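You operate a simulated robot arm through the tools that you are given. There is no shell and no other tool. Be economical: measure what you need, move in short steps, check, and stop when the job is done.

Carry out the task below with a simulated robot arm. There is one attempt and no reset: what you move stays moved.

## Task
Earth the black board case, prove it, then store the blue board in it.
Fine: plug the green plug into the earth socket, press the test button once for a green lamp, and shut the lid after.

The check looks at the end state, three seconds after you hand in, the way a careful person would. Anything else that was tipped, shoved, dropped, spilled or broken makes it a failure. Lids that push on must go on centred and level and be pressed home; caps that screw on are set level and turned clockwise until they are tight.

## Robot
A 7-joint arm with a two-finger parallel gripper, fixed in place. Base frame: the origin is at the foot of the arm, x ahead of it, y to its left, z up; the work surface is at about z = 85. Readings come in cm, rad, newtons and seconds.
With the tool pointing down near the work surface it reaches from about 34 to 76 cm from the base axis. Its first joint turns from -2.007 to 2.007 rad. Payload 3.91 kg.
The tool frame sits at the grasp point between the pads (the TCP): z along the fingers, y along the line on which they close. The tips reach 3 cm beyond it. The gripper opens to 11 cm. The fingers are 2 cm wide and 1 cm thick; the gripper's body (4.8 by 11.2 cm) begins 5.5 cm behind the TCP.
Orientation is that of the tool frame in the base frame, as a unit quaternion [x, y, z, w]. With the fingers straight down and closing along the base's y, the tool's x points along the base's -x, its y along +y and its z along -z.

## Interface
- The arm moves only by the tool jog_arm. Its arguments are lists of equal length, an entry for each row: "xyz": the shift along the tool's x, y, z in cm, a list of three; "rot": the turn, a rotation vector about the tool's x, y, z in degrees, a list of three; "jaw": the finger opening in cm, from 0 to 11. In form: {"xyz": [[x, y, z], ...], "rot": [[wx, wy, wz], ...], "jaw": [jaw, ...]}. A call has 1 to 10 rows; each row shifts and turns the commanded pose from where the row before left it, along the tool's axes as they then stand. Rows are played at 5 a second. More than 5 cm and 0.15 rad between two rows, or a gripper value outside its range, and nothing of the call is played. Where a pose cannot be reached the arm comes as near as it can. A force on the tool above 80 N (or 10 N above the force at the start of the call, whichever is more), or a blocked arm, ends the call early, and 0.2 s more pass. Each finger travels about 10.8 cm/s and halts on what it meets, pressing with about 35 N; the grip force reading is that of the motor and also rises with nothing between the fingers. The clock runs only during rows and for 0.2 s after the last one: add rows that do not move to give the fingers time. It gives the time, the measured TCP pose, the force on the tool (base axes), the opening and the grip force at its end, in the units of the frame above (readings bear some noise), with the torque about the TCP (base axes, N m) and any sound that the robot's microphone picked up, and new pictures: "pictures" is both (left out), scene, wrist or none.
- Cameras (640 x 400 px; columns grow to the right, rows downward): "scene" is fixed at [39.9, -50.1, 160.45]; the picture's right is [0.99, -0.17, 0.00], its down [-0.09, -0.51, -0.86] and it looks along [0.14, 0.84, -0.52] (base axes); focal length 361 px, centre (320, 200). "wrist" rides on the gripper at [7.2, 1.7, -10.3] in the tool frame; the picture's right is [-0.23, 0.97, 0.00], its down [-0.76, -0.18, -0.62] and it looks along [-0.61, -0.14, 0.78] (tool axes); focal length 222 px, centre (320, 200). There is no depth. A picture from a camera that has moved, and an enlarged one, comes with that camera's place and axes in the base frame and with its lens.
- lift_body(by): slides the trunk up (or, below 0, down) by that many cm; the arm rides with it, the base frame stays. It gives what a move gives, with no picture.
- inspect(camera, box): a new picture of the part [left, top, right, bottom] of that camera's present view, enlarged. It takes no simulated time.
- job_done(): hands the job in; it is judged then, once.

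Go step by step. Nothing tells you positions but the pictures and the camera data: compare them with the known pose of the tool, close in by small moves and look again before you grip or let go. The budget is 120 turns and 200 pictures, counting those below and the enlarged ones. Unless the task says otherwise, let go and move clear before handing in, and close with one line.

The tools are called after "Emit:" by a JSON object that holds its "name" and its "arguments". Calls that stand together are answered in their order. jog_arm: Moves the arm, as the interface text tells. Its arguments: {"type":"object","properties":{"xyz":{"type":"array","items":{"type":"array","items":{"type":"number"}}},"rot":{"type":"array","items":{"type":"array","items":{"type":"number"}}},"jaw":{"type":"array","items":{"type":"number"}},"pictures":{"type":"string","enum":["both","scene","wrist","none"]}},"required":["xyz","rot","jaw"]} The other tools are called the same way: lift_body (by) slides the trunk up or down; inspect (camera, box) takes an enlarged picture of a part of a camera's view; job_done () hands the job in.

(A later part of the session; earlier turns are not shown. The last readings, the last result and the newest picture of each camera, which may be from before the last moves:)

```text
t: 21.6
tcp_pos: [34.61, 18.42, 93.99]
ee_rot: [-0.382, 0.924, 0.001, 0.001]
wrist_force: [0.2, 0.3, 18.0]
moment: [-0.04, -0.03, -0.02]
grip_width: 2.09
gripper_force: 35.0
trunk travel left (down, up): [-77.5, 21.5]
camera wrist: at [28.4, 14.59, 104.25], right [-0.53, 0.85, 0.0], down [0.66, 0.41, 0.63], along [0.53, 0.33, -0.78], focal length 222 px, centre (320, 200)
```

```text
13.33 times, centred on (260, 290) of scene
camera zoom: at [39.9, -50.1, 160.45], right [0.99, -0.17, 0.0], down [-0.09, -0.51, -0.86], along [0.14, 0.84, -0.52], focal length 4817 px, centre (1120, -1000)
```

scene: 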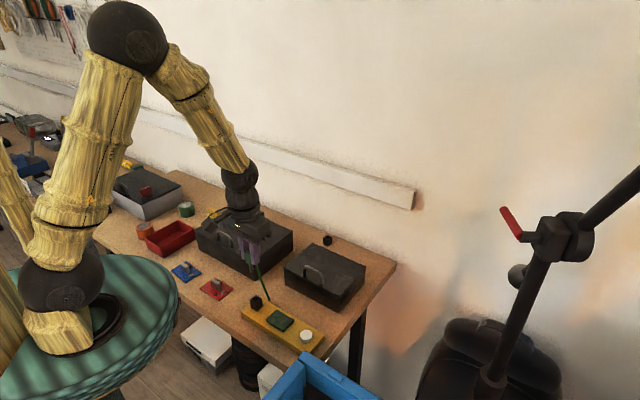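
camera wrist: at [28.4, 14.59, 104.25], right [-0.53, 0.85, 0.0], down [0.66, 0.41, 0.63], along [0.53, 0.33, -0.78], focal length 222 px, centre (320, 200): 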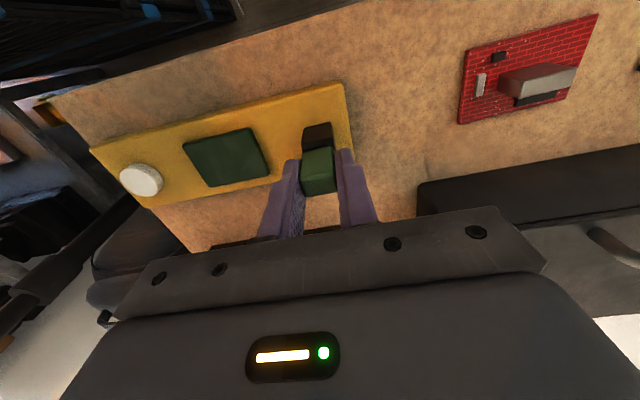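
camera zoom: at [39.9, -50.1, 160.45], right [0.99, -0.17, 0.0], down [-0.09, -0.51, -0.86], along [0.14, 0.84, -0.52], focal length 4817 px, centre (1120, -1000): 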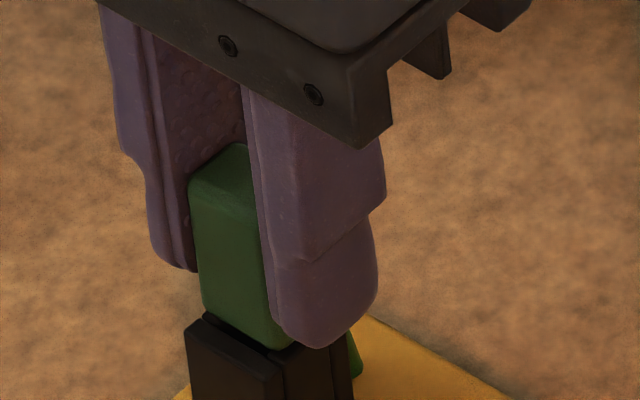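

Emit:
{"name": "jog_arm", "arguments": {"xyz": [[0, 0, 0.2], [0, 0, 0.2], [0, 0, 0.2], [0, 0, 0]], "rot": [[0, 0, 0], [0, 0, 0], [0, 0, 0], [0, 0, 0]], "jaw": [1.5, 1.5, 1.5, 1.5], "pictures": "none"}}

Emit:
{"name": "inspect", "arguments": {"camera": "wrist", "box": [270, 110, 370, 172]}}

```text
t: 22.6
tcp_pos: [34.73, 18.39, 93.32]
ee_rot: [-0.381, 0.924, 0.0, 0.001]
wrist_force: [1.8, -1.9, 22.2]
moment: [0.0, -0.08, -0.01]
grip_width: 2.07
gripper_force: 35.1
trunk travel left (down, up): [-77.5, 21.5]
```

```text
6.40 times, centred on (320, 141) of wrist
camera zoom: at [28.34, 14.54, 103.54], right [-0.53, 0.85, 0.0], down [0.66, 0.41, 0.62], along [0.53, 0.33, -0.78], focal length 1422 px, centre (320, 578)
```

zoom: 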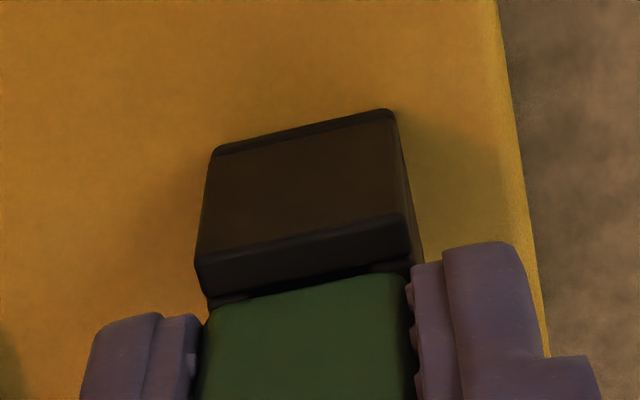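

The plug stayed put while the fingers slipped, and its position over the rim matches the parked state, so it's seated. I'll let go and check.

Emit:
{"name": "jog_arm", "arguments": {"xyz": [[0, 0, 0], [0, 0, 0], [0, 0, -2], [0, 0, -4], [0, 0, -4]], "rot": [[0, 0, 0], [0, 0, 0], [0, 0, 0], [0, 0, 0], [0, 0, 0]], "jaw": [4, 5, 5, 5, 5], "pictures": "both"}}

Emit:
{"name": "inspect", "arguments": {"camera": "scene", "box": [220, 255, 300, 315]}}

Emit:
{"name": "inspect", "arguments": {"camera": "wrist", "box": [250, 70, 410, 170]}}

```text
t: 23.8
tcp_pos: [34.59, 18.53, 103.44]
ee_rot: [-0.382, 0.924, 0.0, 0.0]
wrist_force: [0.3, 0.0, -0.7]
moment: [0.0, -0.03, -0.01]
grip_width: 5.0
gripper_force: 0.0
trunk travel left (down, up): [-77.5, 21.5]
camera wrist: at [28.36, 14.63, 113.7], right [-0.53, 0.85, 0.0], down [0.66, 0.41, 0.62], along [0.53, 0.33, -0.78], focal length 222 px, centre (320, 200)
```

scene: 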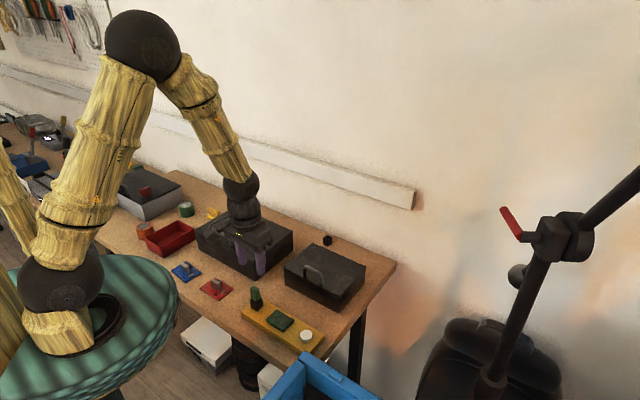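
wrist: 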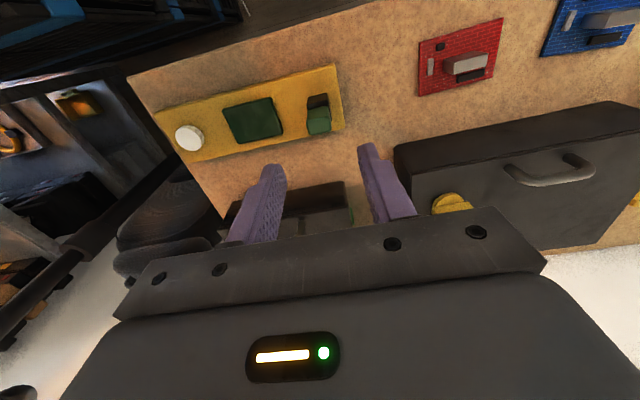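

```text
6.67 times, centred on (260, 285) of scene
camera zoom: at [39.9, -50.1, 160.45], right [0.99, -0.17, 0.0], down [-0.09, -0.51, -0.86], along [0.14, 0.84, -0.52], focal length 2408 px, centre (720, -367)
```

zoom: 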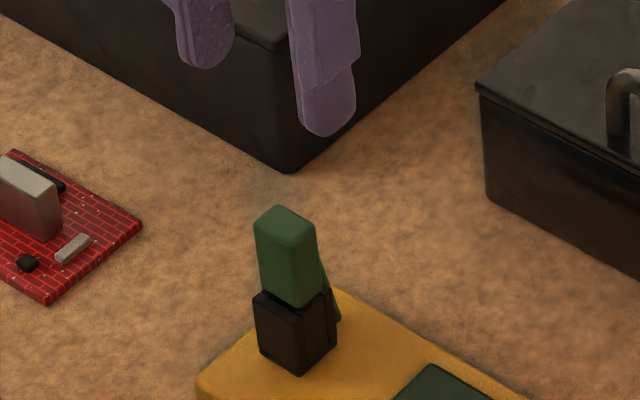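

```text
4.00 times, centred on (330, 120) of wrist
camera zoom: at [28.36, 14.63, 113.7], right [-0.53, 0.85, 0.0], down [0.66, 0.41, 0.62], along [0.53, 0.33, -0.78], focal length 888 px, centre (280, 520)
```

zoom: 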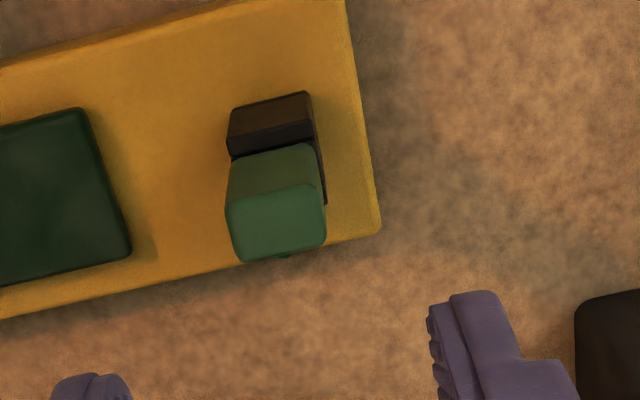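

It looks seated like it was in the parking holder. To be sure before the single test press, I'll push gently on its top with closed fingers.

Emit:
{"name": "jog_arm", "arguments": {"xyz": [[0, 0, 0], [0, 0, 2.5], [0, 0, 2.5], [0, 0, 1.5], [0, 0, 0.2], [0, 0, 0.2], [0, 0, 0.2], [0, 0, 0.2]], "rot": [[0, 0, 0], [0, 0, 0], [0, 0, 0], [0, 0, 0], [0, 0, 0], [0, 0, 0], [0, 0, 0], [0, 0, 0]], "jaw": [2, 0, 0, 0, 0, 0, 0, 0], "pictures": "none"}}

```text
t: 25.3
tcp_pos: [35.04, 18.55, 96.93]
ee_rot: [-0.382, 0.924, 0.001, 0.009]
wrist_force: [-1.6, -4.6, 59.0]
moment: [-0.46, 0.37, 0.01]
grip_width: 0.0
gripper_force: 34.9
trunk travel left (down, up): [-77.5, 21.5]
stopped in row 7: the force on the tool passed its limit at 85 N (the readings are from after the stop); the commanded pose is now the measured one
```

It is firmly bottomed. I'm backing off to check the plug and the strip.

Emit:
{"name": "jog_arm", "arguments": {"xyz": [[0, 0, -1], [0, 0, -3], [0, 0, -4], [0, 0, 0]], "rot": [[0, 0, 0], [0, 0, 0], [0, 0, 0], [0, 0, 0]], "jaw": [0, 0, 0, 0], "pictures": "wrist"}}

Emit:
{"name": "inspect", "arguments": {"camera": "scene", "box": [220, 255, 300, 315]}}

Emit:
{"name": "inspect", "arguments": {"camera": "wrist", "box": [150, 70, 390, 220]}}

```text
t: 26.3
tcp_pos: [34.91, 18.66, 104.79]
ee_rot: [-0.382, 0.924, 0.0, 0.005]
wrist_force: [0.0, 0.1, 0.7]
moment: [-0.03, -0.02, 0.01]
grip_width: 0.0
gripper_force: 35.1
trunk travel left (down, up): [-77.5, 21.5]
camera wrist: at [28.6, 14.8, 114.9], right [-0.53, 0.85, 0.0], down [0.66, 0.41, 0.63], along [0.54, 0.33, -0.78], focal length 222 px, centre (320, 200)
```

wrist: 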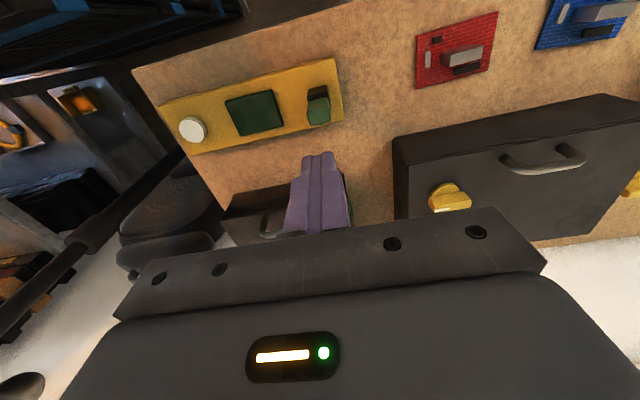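

```text
6.67 times, centred on (260, 285) of scene
camera zoom: at [39.9, -50.1, 160.45], right [0.99, -0.17, 0.0], down [-0.09, -0.51, -0.86], along [0.14, 0.84, -0.52], focal length 2408 px, centre (720, -367)
```

zoom: 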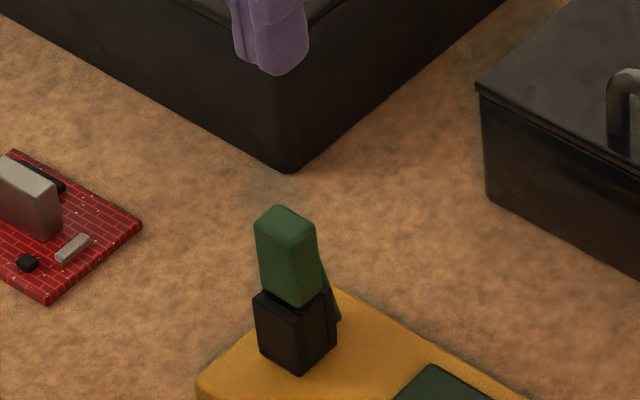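

```text
2.67 times, centred on (270, 145) of wrist
camera zoom: at [28.6, 14.8, 114.9], right [-0.53, 0.85, 0.0], down [0.66, 0.41, 0.63], along [0.54, 0.33, -0.78], focal length 592 px, centre (453, 347)
```

zoom: 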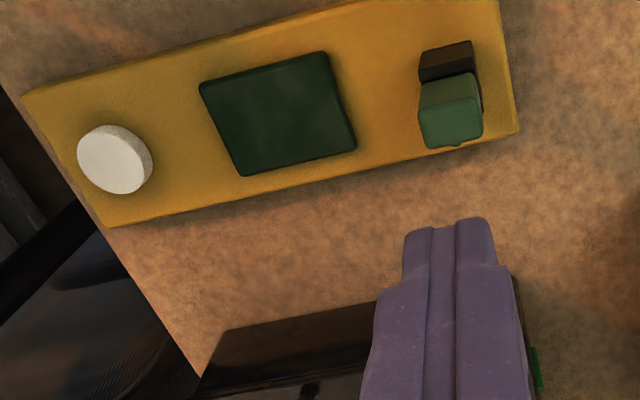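

The plug didn't move under 85 N, so it's home. Next is the white button, at about (45.6, 7).

Emit:
{"name": "jog_arm", "arguments": {"xyz": [[0.2, -3.98, 0], [0.2, -3.98, 0], [0.2, -3.98, 0], [0.2, -3.98, 0], [0, 0, 2], [0, 0, 0]], "rot": [[0, 0, 0], [0, 0, 0], [0, 0, 0], [0, 0, 0], [0, 0, 0], [0, 0, 0]], "jaw": [0, 0, 0, 0, 0, 0], "pictures": "both"}}

Emit:
{"name": "inspect", "arguments": {"camera": "wrist", "box": [250, 70, 410, 170]}}

Emit:
{"name": "inspect", "arguments": {"camera": "scene", "box": [260, 280, 340, 360]}}

```text
t: 27.7
tcp_pos: [45.51, 6.63, 102.76]
ee_rot: [-0.381, 0.924, 0.001, 0.004]
wrist_force: [0.5, 0.0, 0.2]
moment: [0.03, 0.01, 0.01]
grip_width: 0.02
gripper_force: 35.2
trunk travel left (down, up): [-77.5, 21.5]
camera wrist: at [39.14, 2.78, 112.94], right [-0.53, 0.85, 0.0], down [0.66, 0.41, 0.63], along [0.54, 0.33, -0.78], focal length 222 px, centre (320, 200)
```

scene: 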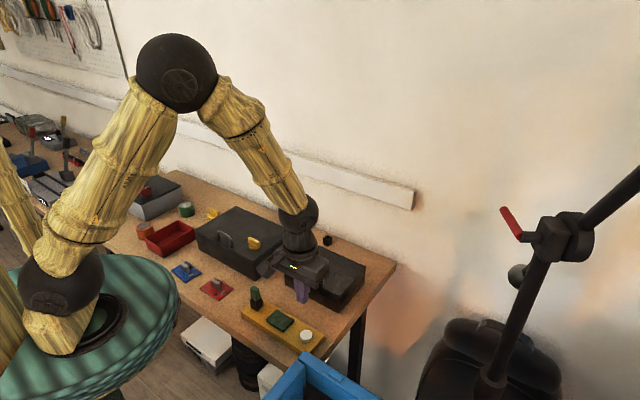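
wrist: 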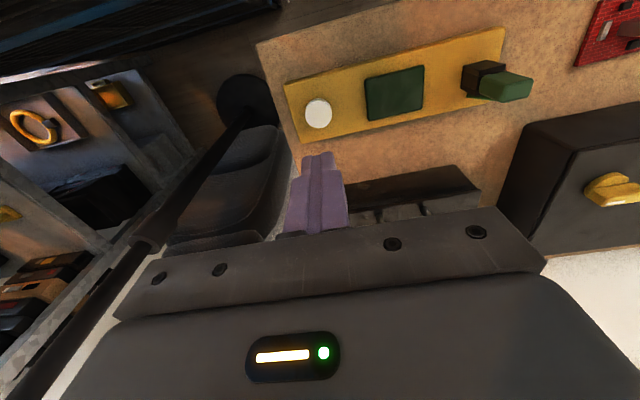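

```text
4.00 times, centred on (330, 120) of wrist
camera zoom: at [39.14, 2.78, 112.94], right [-0.53, 0.85, 0.0], down [0.66, 0.41, 0.63], along [0.54, 0.33, -0.78], focal length 888 px, centre (280, 520)
```

zoom: 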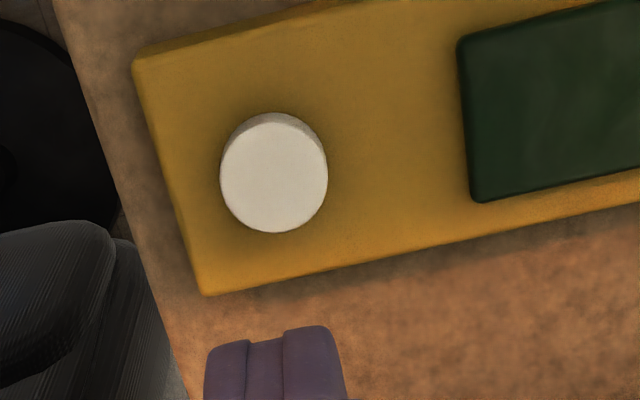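

```text
5.00 times, centred on (300, 320) of scene
camera zoom: at [39.9, -50.1, 160.45], right [0.99, -0.17, 0.0], down [-0.09, -0.51, -0.86], along [0.14, 0.84, -0.52], focal length 1806 px, centre (420, -400)
```

zoom: 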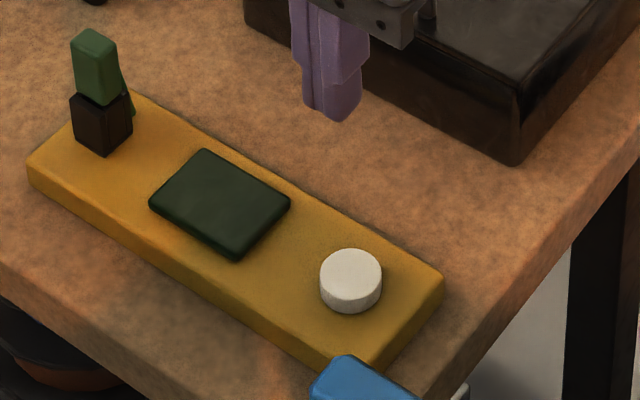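

Emit:
{"name": "jog_arm", "arguments": {"xyz": [[-0.3, -0.24, 3], [0, 0, 3], [0, 0, 3], [0, 0, 0.8], [0, 0, 0]], "rot": [[0, 0, 0], [0, 0, 0], [0, 0, 0], [0, 0, 0], [0, 0, 0]], "jaw": [0, 0, 0, 0, 0], "pictures": "none"}}

Emit:
{"name": "inspect", "arguments": {"camera": "scene", "box": [260, 280, 340, 360]}}

```text
t: 28.9
tcp_pos: [46.02, 6.78, 92.91]
ee_rot: [-0.382, 0.924, 0.001, 0.005]
wrist_force: [-0.7, 0.0, -0.7]
moment: [0.03, 0.02, 0.01]
grip_width: 0.01
gripper_force: 34.6
trunk travel left (down, up): [-77.5, 21.5]
```

```text
5.00 times, centred on (300, 320) of scene
camera zoom: at [39.9, -50.1, 160.45], right [0.99, -0.17, 0.0], down [-0.09, -0.51, -0.86], along [0.14, 0.84, -0.52], focal length 1806 px, centre (420, -400)
```

zoom: 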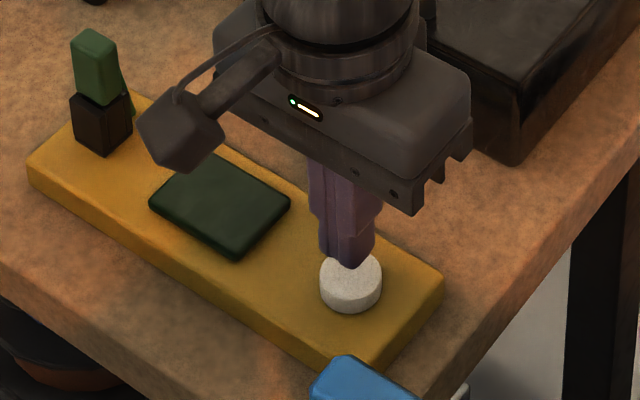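

The fingertips are just above the button. I'm pressing slowly once.

Emit:
{"name": "jog_arm", "arguments": {"xyz": [[0, 0, 0.3], [0, 0, 0.3], [0, 0, 0.2], [0, 0, 0.15], [0, 0, 0.15], [0, 0, 0.15]], "rot": [[0, 0, 0], [0, 0, 0], [0, 0, 0], [0, 0, 0], [0, 0, 0], [0, 0, 0]], "jaw": [0, 0, 0, 0, 0, 0], "pictures": "scene"}}

```text
t: 30.3
tcp_pos: [46.06, 6.84, 91.53]
ee_rot: [-0.382, 0.924, 0.001, 0.004]
wrist_force: [0.4, 0.6, -0.1]
moment: [0.0, -0.01, 0.0]
grip_width: 0.0
gripper_force: 35.2
trunk travel left (down, up): [-77.5, 21.5]
```

scene: 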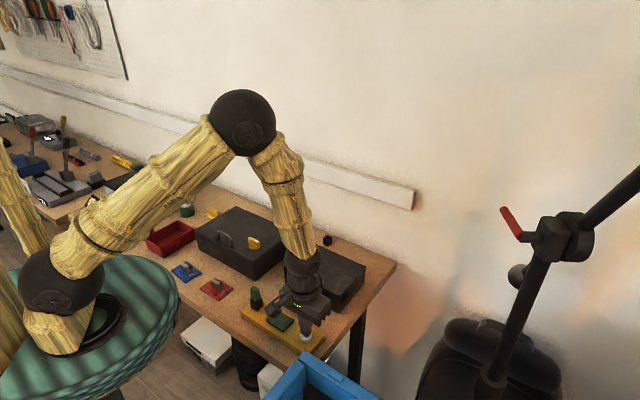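

No contact yet. I'm continuing in fine steps.

Emit:
{"name": "jog_arm", "arguments": {"xyz": [[0, 0, 0.15], [0, 0, 0.15], [0, 0, 0.15], [0, 0, 0.15], [0, 0, 0.15]], "rot": [[0, 0, 0], [0, 0, 0], [0, 0, 0], [0, 0, 0], [0, 0, 0]], "jaw": [0, 0, 0, 0, 0], "pictures": "none"}}

Emit:
{"name": "inspect", "arguments": {"camera": "scene", "box": [260, 280, 340, 360]}}

```text
t: 31.5
tcp_pos: [46.22, 6.85, 90.87]
ee_rot: [-0.382, 0.924, 0.001, 0.003]
wrist_force: [-2.0, -1.0, 2.4]
moment: [-0.01, 0.02, 0.01]
grip_width: 0.02
gripper_force: 34.8
trunk travel left (down, up): [-77.5, 21.5]
heard: click
```

```text
5.00 times, centred on (300, 320) of scene
camera zoom: at [39.9, -50.1, 160.45], right [0.99, -0.17, 0.0], down [-0.09, -0.51, -0.86], along [0.14, 0.84, -0.52], focal length 1806 px, centre (420, -400)
```

zoom: 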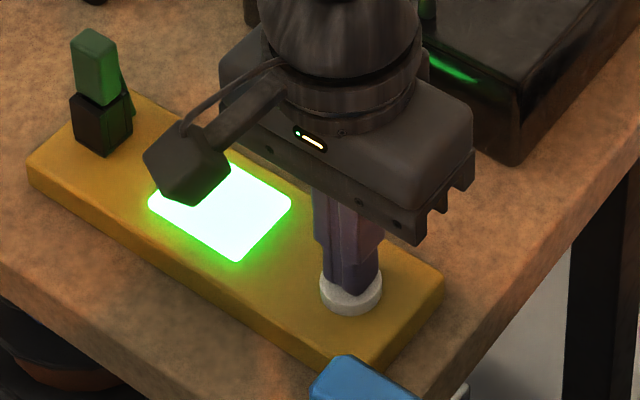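

A click was heard and the lamp lit green. I'm lifting off and moving to look at the small case's lid and handle.

Emit:
{"name": "jog_arm", "arguments": {"xyz": [[0, 0, -2], [0, 0, -4.5], [0, 0, -4.5], [0, 0, -4.5], [0, 0, -4.5], [-1.75, 1.9, 0], [-1.75, 1.9, 0], [0, 0, 0]], "rot": [[0, 0, 0], [0, 0, 0], [0, 0, 0], [0, 0, 0], [0, 0, 0], [0, 0, 0], [0, 0, 0], [0, 0, 0]], "jaw": [0, 0, 0, 0, 0, 0, 2, 5], "pictures": "both"}}

Emit:
{"name": "inspect", "arguments": {"camera": "wrist", "box": [220, 70, 460, 220]}}

Emit:
{"name": "inspect", "arguments": {"camera": "scene", "box": [230, 220, 390, 340]}}

```text
t: 33.3
tcp_pos: [45.94, 11.87, 110.84]
ee_rot: [-0.382, 0.924, 0.001, 0.003]
wrist_force: [0.0, -0.1, 0.2]
moment: [0.0, 0.02, 0.0]
grip_width: 4.99
gripper_force: 0.1
trunk travel left (down, up): [-77.5, 21.5]
camera wrist: at [39.45, 7.98, 121.02], right [-0.53, 0.85, 0.0], down [0.66, 0.41, 0.63], along [0.54, 0.33, -0.78], focal length 222 px, centre (320, 200)
```

scene: 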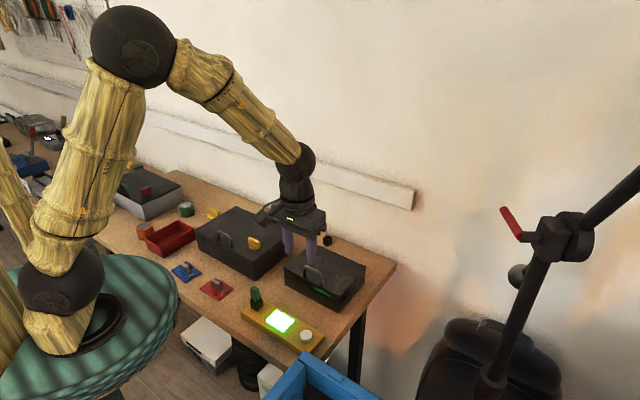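
wrist: 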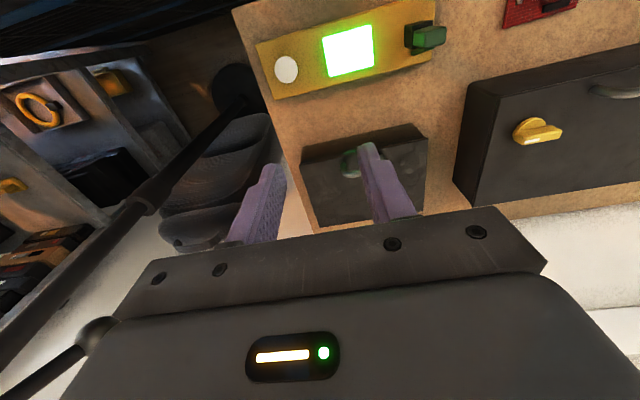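

```text
2.67 times, centred on (340, 145) of wrist
camera zoom: at [39.45, 7.98, 121.02], right [-0.53, 0.85, 0.0], down [0.66, 0.41, 0.63], along [0.54, 0.33, -0.78], focal length 592 px, centre (267, 347)
```

zoom: 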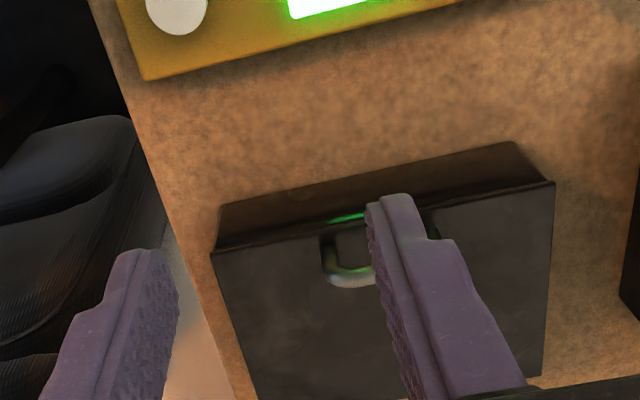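

```text
3.33 times, centred on (310, 280) of scene
camera zoom: at [39.9, -50.1, 160.45], right [0.99, -0.17, 0.0], down [-0.09, -0.51, -0.86], along [0.14, 0.84, -0.52], focal length 1204 px, centre (353, -67)
```

zoom: 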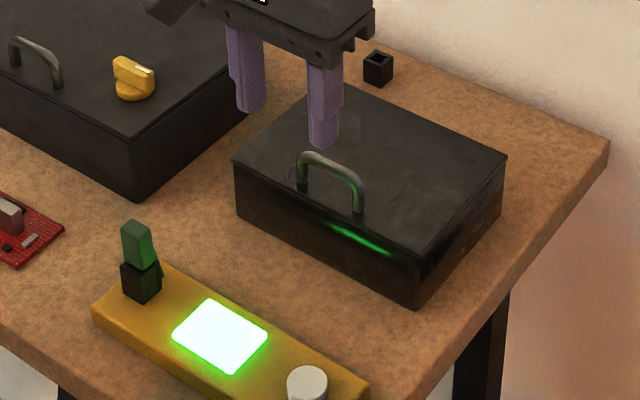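

The lamp stays green. The small case is about 19×14×6 cm with its lid top at z≈91 and its handle at about (49.8, 21.3). I'll turn the tool 90° to grip across the handle bar.

Emit:
{"name": "jog_arm", "arguments": {"xyz": [[-3.16, 1.32, 2], [-3.16, 1.32, 2], [-3.16, 1.32, 2], [0, 0, 0], [0, 0, 0], [0, 0, 0], [0, 0, 0], [0, 0, 0], [0, 0, 0], [0, 0, 0]], "rot": [[0, 0, 0], [0, 0, 0], [0, 0, 0], [0, 0, 8.4], [0, 0, 8.4], [0, 0, 8.4], [0, 0, 8.4], [0, 0, 8.4], [0, 0, 8.4], [0, 0, 8.4]], "jaw": [5, 5, 5, 5, 5, 5, 5, 5, 5, 5], "pictures": "none"}}

Emit:
{"name": "jog_arm", "arguments": {"xyz": [[0, 0, 0], [0, 0, 0], [0, 0, 0], [0, 0, 0], [0, 0, 0]], "rot": [[0, 0, 8], [0, 0, 8], [0, 0, 8], [0, 0, 7.3], [0, 0, 0]], "jaw": [5, 5, 5, 5, 5], "pictures": "both"}}

Emit:
{"name": "inspect", "arguments": {"camera": "wrist", "box": [240, 60, 400, 180]}}

Emit:
{"name": "inspect", "arguments": {"camera": "scene", "box": [270, 220, 390, 310]}}

```text
t: 35.5
tcp_pos: [49.84, 21.57, 104.92]
ee_rot: [0.123, 0.992, 0.004, 0.005]
wrist_force: [0.0, -0.1, 0.3]
moment: [0.0, -0.01, 0.01]
grip_width: 5.01
gripper_force: 0.0
trunk travel left (down, up): [-77.5, 21.5]
```

```text
t: 36.7
tcp_pos: [49.84, 21.39, 104.92]
ee_rot: [0.384, 0.923, 0.003, 0.002]
wrist_force: [0.8, 0.5, 0.3]
moment: [-0.01, 0.0, -0.01]
grip_width: 5.0
gripper_force: 0.0
trunk travel left (down, up): [-77.5, 21.5]
camera wrist: at [45.78, 27.78, 115.14], right [0.85, 0.52, 0.01], down [0.4, -0.67, 0.62], along [0.33, -0.53, -0.78], focal length 222 px, centre (320, 200)
```

scene: 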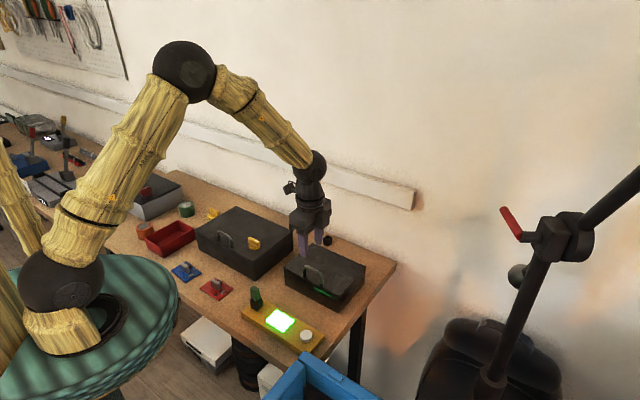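
wrist: 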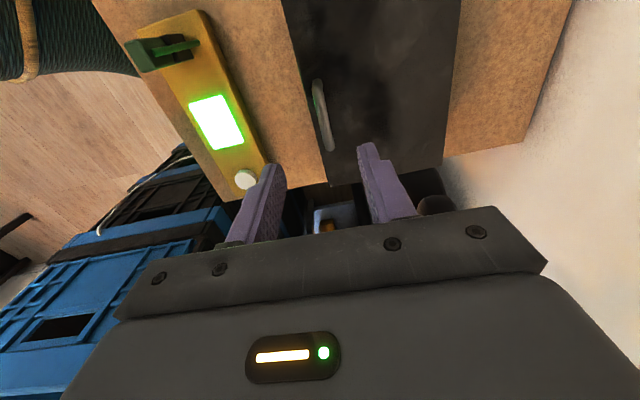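

```text
3.33 times, centred on (320, 120) of wrist
camera zoom: at [45.78, 27.78, 115.14], right [0.85, 0.52, 0.01], down [0.4, -0.67, 0.62], along [0.33, -0.53, -0.78], focal length 740 px, centre (320, 467)
```

zoom: 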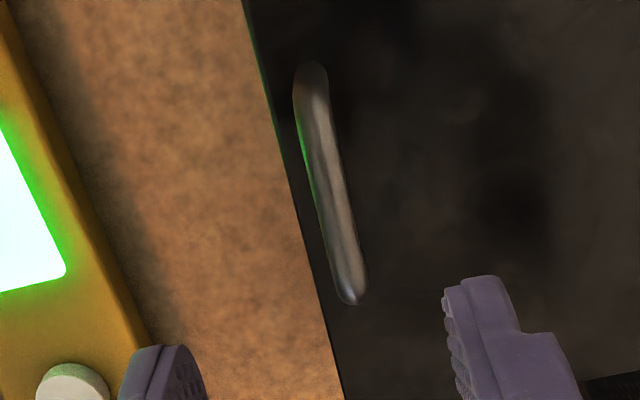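

```text
4.44 times, centred on (330, 265) of scene
camera zoom: at [39.9, -50.1, 160.45], right [0.99, -0.17, 0.0], down [-0.09, -0.51, -0.86], along [0.14, 0.84, -0.52], focal length 1606 px, centre (276, -89)
```

zoom: 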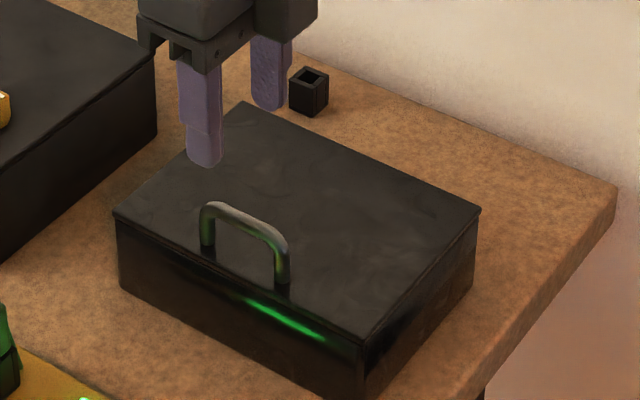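

The bar is about 0.45 cm further back than the tool axis. I'm shifting and lowering so the fingers straddle it.

Emit:
{"name": "jog_arm", "arguments": {"xyz": [[0, 0.45, 3], [0, 0, 3], [0, 0, 2.5], [0, 0, 1.1], [0, 0, 0]], "rot": [[0, 0, 0], [0, 0, 0], [0, 0, 0], [0, 0, 0], [0, 0, 0]], "jaw": [4, 4, 4, 4, 4], "pictures": "wrist"}}

Emit:
{"name": "inspect", "arguments": {"camera": "scene", "box": [270, 220, 390, 310]}}

Emit:
{"name": "inspect", "arguments": {"camera": "wrist", "box": [240, 80, 400, 200]}}

```text
t: 37.9
tcp_pos: [50.19, 21.79, 95.18]
ee_rot: [0.384, 0.923, 0.004, 0.002]
wrist_force: [-0.3, -0.8, -0.2]
moment: [-0.04, -0.02, 0.02]
grip_width: 4.02
gripper_force: 0.0
trunk travel left (down, up): [-77.5, 21.5]
camera wrist: at [46.16, 28.13, 105.51], right [0.85, 0.52, 0.01], down [0.41, -0.67, 0.62], along [0.33, -0.53, -0.78], focal length 222 px, centre (320, 200)
```

wrist: 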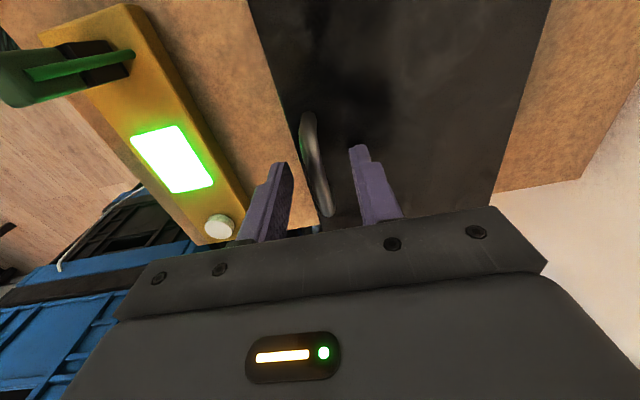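

```text
4.44 times, centred on (330, 265) of scene
camera zoom: at [39.9, -50.1, 160.45], right [0.99, -0.17, 0.0], down [-0.09, -0.51, -0.86], along [0.14, 0.84, -0.52], focal length 1606 px, centre (276, -89)
```

zoom: 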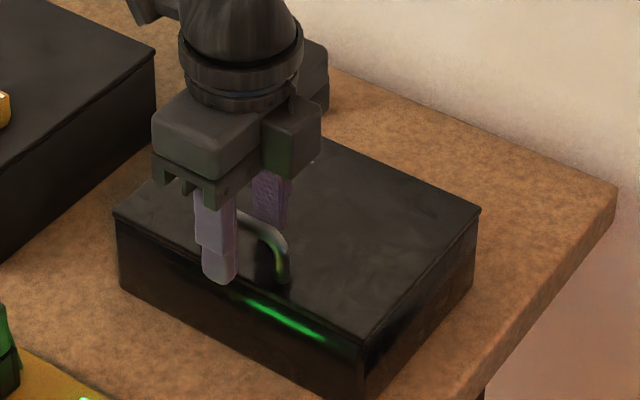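

```text
3.33 times, centred on (320, 140) of wrist
camera zoom: at [46.16, 28.13, 105.51], right [0.85, 0.52, 0.01], down [0.41, -0.67, 0.62], along [0.33, -0.53, -0.78], focal length 740 px, centre (320, 400)
```

zoom: 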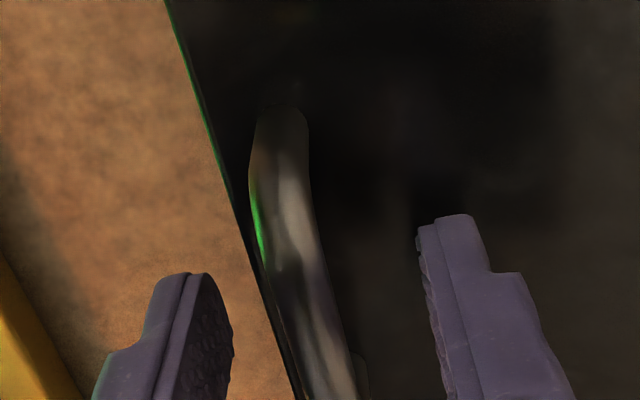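

The fingers are on both sides of the bar. I'm closing.

Emit:
{"name": "jog_arm", "arguments": {"xyz": [[0, 0, 0], [0, 0, 0], [0, 0, 0]], "rot": [[0, 0, 0], [0, 0, 0], [0, 0, 0]], "jaw": [2, 0.5, 0.3], "pictures": "wrist"}}

```text
t: 38.7
tcp_pos: [50.14, 21.73, 95.35]
ee_rot: [0.385, 0.923, 0.004, 0.003]
wrist_force: [-0.5, -0.2, -0.1]
moment: [-0.01, -0.02, -0.01]
grip_width: 0.96
gripper_force: 45.4
trunk travel left (down, up): [-77.5, 21.5]
camera wrist: at [46.16, 28.13, 105.52], right [0.85, 0.52, 0.01], down [0.41, -0.67, 0.62], along [0.33, -0.53, -0.78], focal length 222 px, centre (320, 200)
```

wrist: 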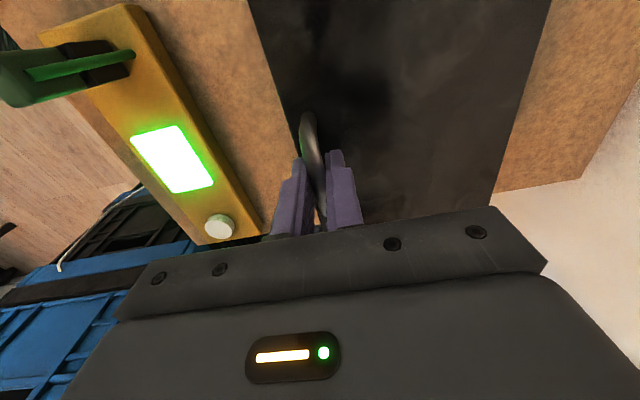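

Gripped at 0.96 cm. I'm lifting a little along the hinge arc and checking whether the lid swings.

Emit:
{"name": "jog_arm", "arguments": {"xyz": [[0, 0.2, -0.65], [0, 0.29, -0.7], [0, 0.3, -0.65], [0, 0, 0]], "rot": [[0, 0, 0], [0, 0, 0], [0, 0, 0], [0, 0, 0]], "jaw": [0.3, 0.3, 0.3, 0.3], "pictures": "none"}}

Emit:
{"name": "inspect", "arguments": {"camera": "scene", "box": [270, 220, 390, 310]}}

```text
t: 39.7
tcp_pos: [50.64, 22.32, 97.37]
ee_rot: [0.384, 0.923, 0.004, 0.002]
wrist_force: [-4.6, -6.6, 2.4]
moment: [-0.03, 0.12, -0.07]
grip_width: 0.9
gripper_force: 44.4
trunk travel left (down, up): [-77.5, 21.5]
```

```text
4.44 times, centred on (330, 265) of scene
camera zoom: at [39.9, -50.1, 160.45], right [0.99, -0.17, 0.0], down [-0.09, -0.51, -0.86], along [0.14, 0.84, -0.52], focal length 1606 px, centre (276, -89)
```

zoom: 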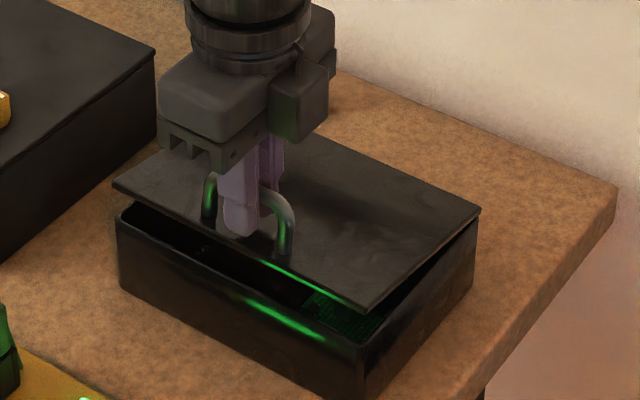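

It swings on a rear hinge. I'm continuing along the arc.

Emit:
{"name": "jog_arm", "arguments": {"xyz": [[0, 0.75, -1.68], [0, 1.13, -1.54], [0, 1.33, -1.37], [0, 1.51, -1.17], [0, 0, 0]], "rot": [[0, 0, 0], [0, 0, 0], [0, 0, 0], [0, 0, 0], [0, 0, 0]], "jaw": [0.3, 0.3, 0.3, 0.3, 0.3], "pictures": "scene"}}

Emit:
{"name": "inspect", "arguments": {"camera": "scene", "box": [270, 200, 390, 310]}}

```text
t: 40.9
tcp_pos: [54.05, 25.57, 103.23]
ee_rot: [0.384, 0.923, 0.004, 0.004]
wrist_force: [-2.9, -4.0, 7.5]
moment: [-0.31, -0.31, -0.55]
grip_width: 0.92
gripper_force: 45.0
trunk travel left (down, up): [-77.5, 21.5]
```

scene: 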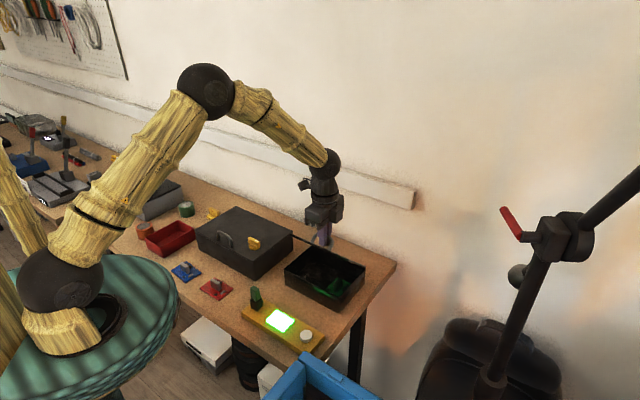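

```text
3.64 times, centred on (330, 255) of scene
camera zoom: at [39.9, -50.1, 160.45], right [0.99, -0.17, 0.0], down [-0.09, -0.51, -0.86], along [0.14, 0.84, -0.52], focal length 1314 px, centre (284, 0)
```

zoom: 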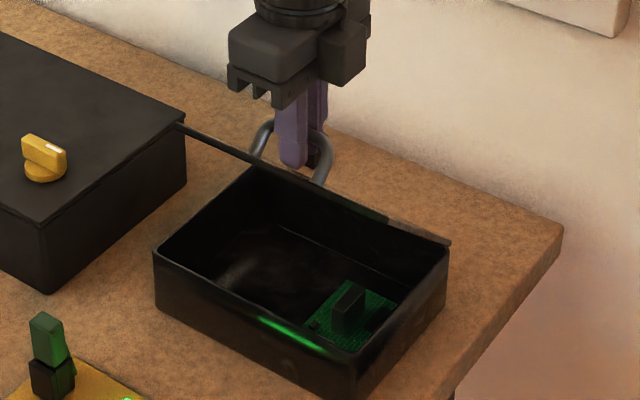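

The case holds a green board in its right half and is empty on the left, so it is the board case. I'm continuing to swing the lid open.

Emit:
{"name": "jog_arm", "arguments": {"xyz": [[0, 1.6, -1.0], [0, 1.72, -0.76], [0, 1.83, -0.5], [0, 1.88, -0.22], [0, 0, 0]], "rot": [[0, 0, 0], [0, 0, 0], [0, 0, 0], [0, 0, 0], [0, 0, 0]], "jaw": [0.3, 0.3, 0.3, 0.3, 0.3], "pictures": "none"}}

Emit:
{"name": "inspect", "arguments": {"camera": "scene", "box": [270, 200, 390, 310]}}

```text
t: 42.1
tcp_pos: [59.05, 30.71, 105.55]
ee_rot: [0.385, 0.923, 0.002, 0.002]
wrist_force: [3.4, -4.4, -6.9]
moment: [-0.59, -0.51, -0.78]
grip_width: 0.91
gripper_force: 45.2
trunk travel left (down, up): [-77.5, 21.5]
```

```text
3.64 times, centred on (330, 255) of scene
camera zoom: at [39.9, -50.1, 160.45], right [0.99, -0.17, 0.0], down [-0.09, -0.51, -0.86], along [0.14, 0.84, -0.52], focal length 1314 px, centre (284, 0)
```

zoom: 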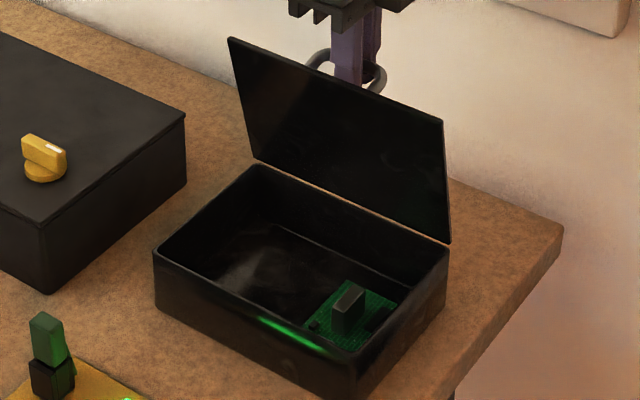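

Emit:
{"name": "jog_arm", "arguments": {"xyz": [[0, 1.88, 0.05], [0, 1.86, 0.3], [0, 1.8, 0.55], [0, 0, 0]], "rot": [[0, 0, 0], [0, 0, 0], [0, 0, 0], [0, 0, 0]], "jaw": [0.3, 0.3, 0.3, 0.3], "pictures": "wrist"}}

Emit:
{"name": "inspect", "arguments": {"camera": "scene", "box": [270, 180, 400, 310]}}

```text
t: 43.1
tcp_pos: [62.69, 34.32, 104.65]
ee_rot: [0.386, 0.923, 0.0, -0.002]
wrist_force: [-19.6, -17.3, -26.9]
moment: [-0.26, 0.08, -0.76]
grip_width: 0.93
gripper_force: 44.9
trunk travel left (down, up): [-77.5, 21.5]
camera wrist: at [58.79, 40.75, 114.92], right [0.85, 0.52, 0.0], down [0.41, -0.67, 0.62], along [0.32, -0.53, -0.78], focal length 222 px, centre (320, 200)
```

wrist: 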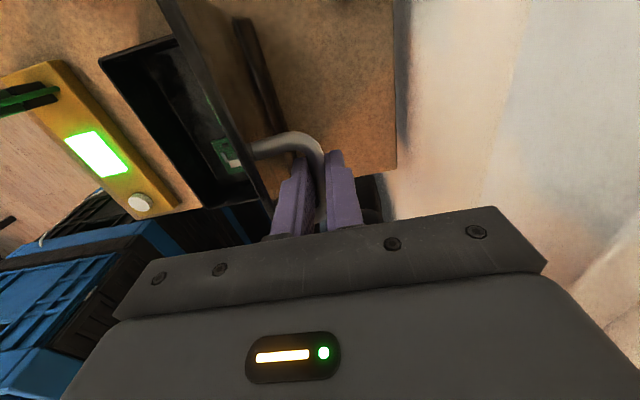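

```text
3.08 times, centred on (335, 245) of scene
camera zoom: at [39.9, -50.1, 160.45], right [0.99, -0.17, 0.0], down [-0.09, -0.51, -0.86], along [0.14, 0.84, -0.52], focal length 1112 px, centre (274, 62)
```

zoom: 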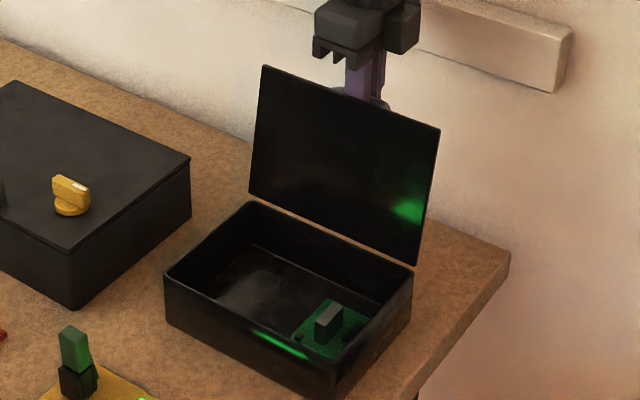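

The lid is past vertical, at about 98°, and the force suggests it has reached its stop. I'll open the fingers and see whether it stays.

Emit:
{"name": "jog_arm", "arguments": {"xyz": [[0, -0.3, 0], [0, 0, 0], [0, 0, 0], [0, 0, 0]], "rot": [[0, 0, 0], [0, 0, 0], [0, 0, 0], [0, 0, 0]], "jaw": [0.5, 2.5, 2.5, 2.5], "pictures": "wrist"}}

Emit:
{"name": "inspect", "arguments": {"camera": "scene", "box": [270, 180, 400, 310]}}

```text
t: 44.1
tcp_pos: [62.76, 34.42, 104.93]
ee_rot: [0.384, 0.923, 0.005, 0.003]
wrist_force: [-0.3, 0.2, 0.2]
moment: [-0.01, 0.0, -0.03]
grip_width: 2.48
gripper_force: 0.1
trunk travel left (down, up): [-77.5, 21.5]
camera wrist: at [58.74, 40.71, 115.25], right [0.85, 0.52, 0.01], down [0.41, -0.67, 0.62], along [0.33, -0.53, -0.78], focal length 222 px, centre (320, 200)
```

wrist: 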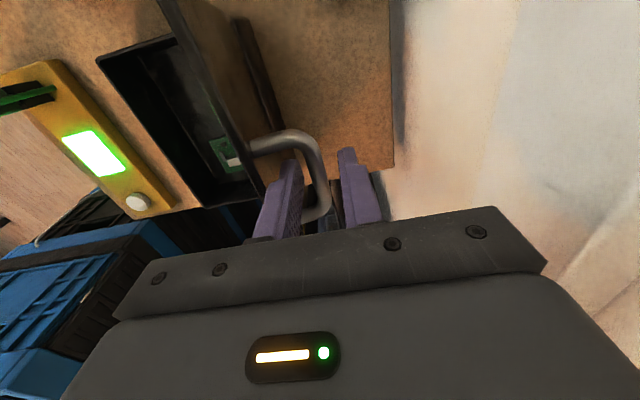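

```text
3.08 times, centred on (335, 245) of scene
camera zoom: at [39.9, -50.1, 160.45], right [0.99, -0.17, 0.0], down [-0.09, -0.51, -0.86], along [0.14, 0.84, -0.52], focal length 1112 px, centre (274, 62)
```

zoom: 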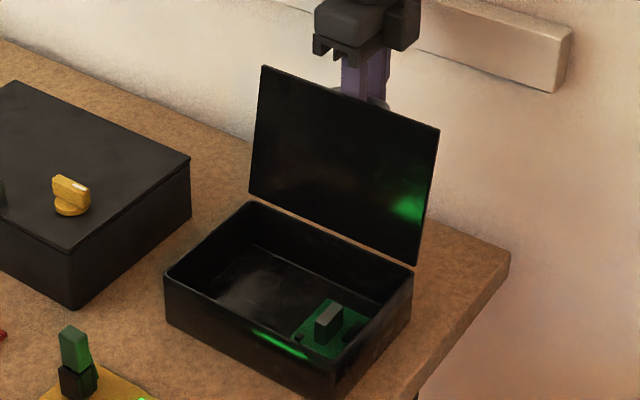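

The lid stays open. I'm rising straight up and moving across to the blue board.

Emit:
{"name": "jog_arm", "arguments": {"xyz": [[0, 0, -2], [0, 0, -3], [0, 0, -4], [0, 0, -4]], "rot": [[0, 0, 0], [0, 0, 0], [0, 0, 0], [0, 0, 0]], "jaw": [2.5, 2.5, 2.5, 2.5], "pictures": "none"}}

Emit:
{"name": "jog_arm", "arguments": {"xyz": [[3.45, -3.26, 0], [3.45, -3.26, 0], [3.45, -3.26, 0], [3.45, -3.26, 0], [3.45, -3.26, 0], [3.45, -3.26, 0], [3.45, -3.26, 0], [3.45, -3.26, 0], [3.45, -3.26, 0], [3.45, -3.26, 0]], "rot": [[0, 0, 0], [0, 0, 0], [0, 0, 0], [0, 0, 0], [0, 0, 0], [0, 0, 0], [0, 0, 0], [0, 0, 0], [0, 0, 0], [0, 0, 0]], "jaw": [5, 5, 5, 5, 5, 5, 5, 5, 5, 5], "pictures": "both"}}

```text
t: 45.1
tcp_pos: [62.46, 33.99, 117.79]
ee_rot: [0.385, 0.923, 0.004, 0.002]
wrist_force: [1.0, -0.6, -0.4]
moment: [0.02, 0.0, -0.04]
grip_width: 2.49
gripper_force: 0.0
trunk travel left (down, up): [-77.5, 21.5]
```

```text
t: 47.3
tcp_pos: [15.33, 35.74, 117.53]
ee_rot: [0.385, 0.923, 0.004, 0.002]
wrist_force: [0.4, 0.5, 0.0]
moment: [-0.01, -0.01, 0.0]
grip_width: 5.0
gripper_force: 0.1
trunk travel left (down, up): [-77.5, 21.5]
camera wrist: at [11.23, 42.07, 127.78], right [0.85, 0.52, 0.01], down [0.4, -0.67, 0.62], along [0.33, -0.53, -0.78], focal length 222 px, centre (320, 200)
```

scene: 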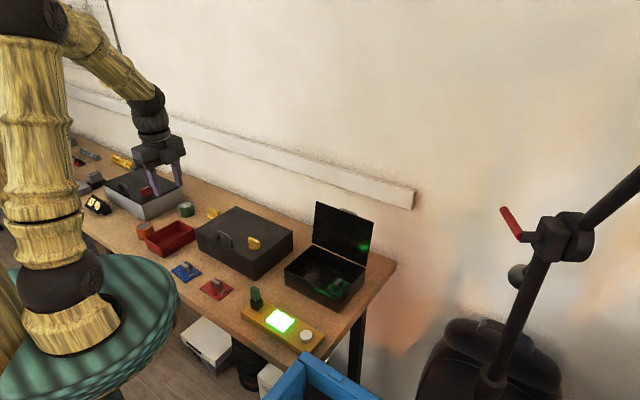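
wrist: 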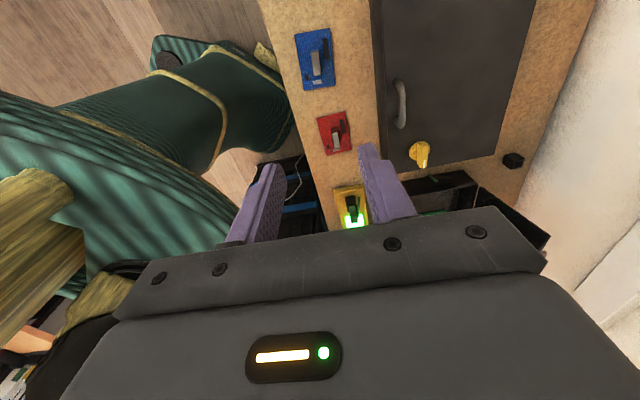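

Emit:
{"name": "inspect", "arguments": {"camera": "wrist", "box": [270, 15, 370, 105]}}

Emit:
{"name": "inspect", "arguments": {"camera": "scene", "box": [160, 250, 240, 310]}}

Emit:
{"name": "inspect", "arguments": {"camera": "scene", "box": [270, 190, 390, 320]}}

```text
4.44 times, centred on (320, 60) of wrist
camera zoom: at [11.23, 42.07, 127.78], right [0.85, 0.52, 0.01], down [0.4, -0.67, 0.62], along [0.33, -0.53, -0.78], focal length 987 px, centre (320, 822)
```

zoom: 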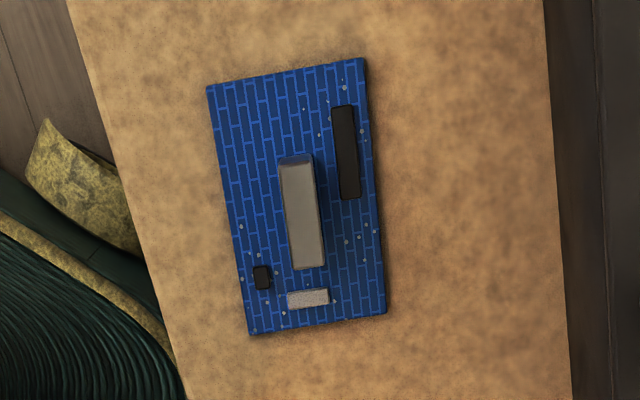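

```text
6.67 times, centred on (200, 280) of scene
camera zoom: at [39.9, -50.1, 160.45], right [0.99, -0.17, 0.0], down [-0.09, -0.51, -0.86], along [0.14, 0.84, -0.52], focal length 2408 px, centre (1120, -333)
```

zoom: 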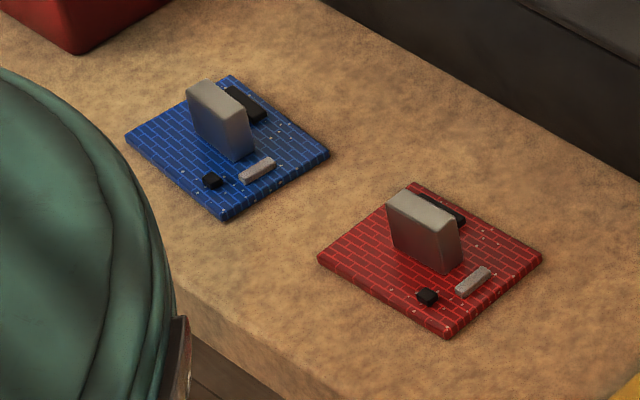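

```text
3.08 times, centred on (330, 255) of scene
camera zoom: at [39.9, -50.1, 160.45], right [0.99, -0.17, 0.0], down [-0.09, -0.51, -0.86], along [0.14, 0.84, -0.52], focal length 1112 px, centre (289, 31)
```

zoom: 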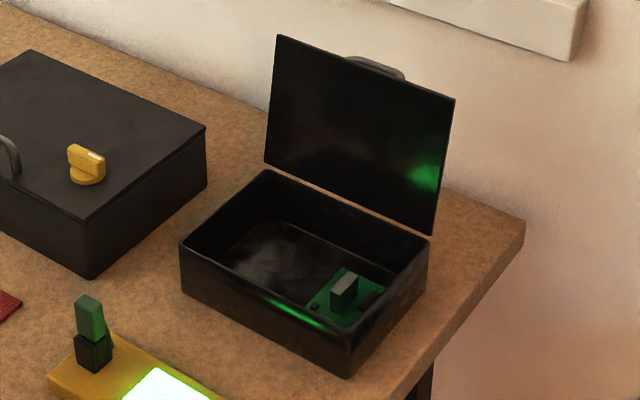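

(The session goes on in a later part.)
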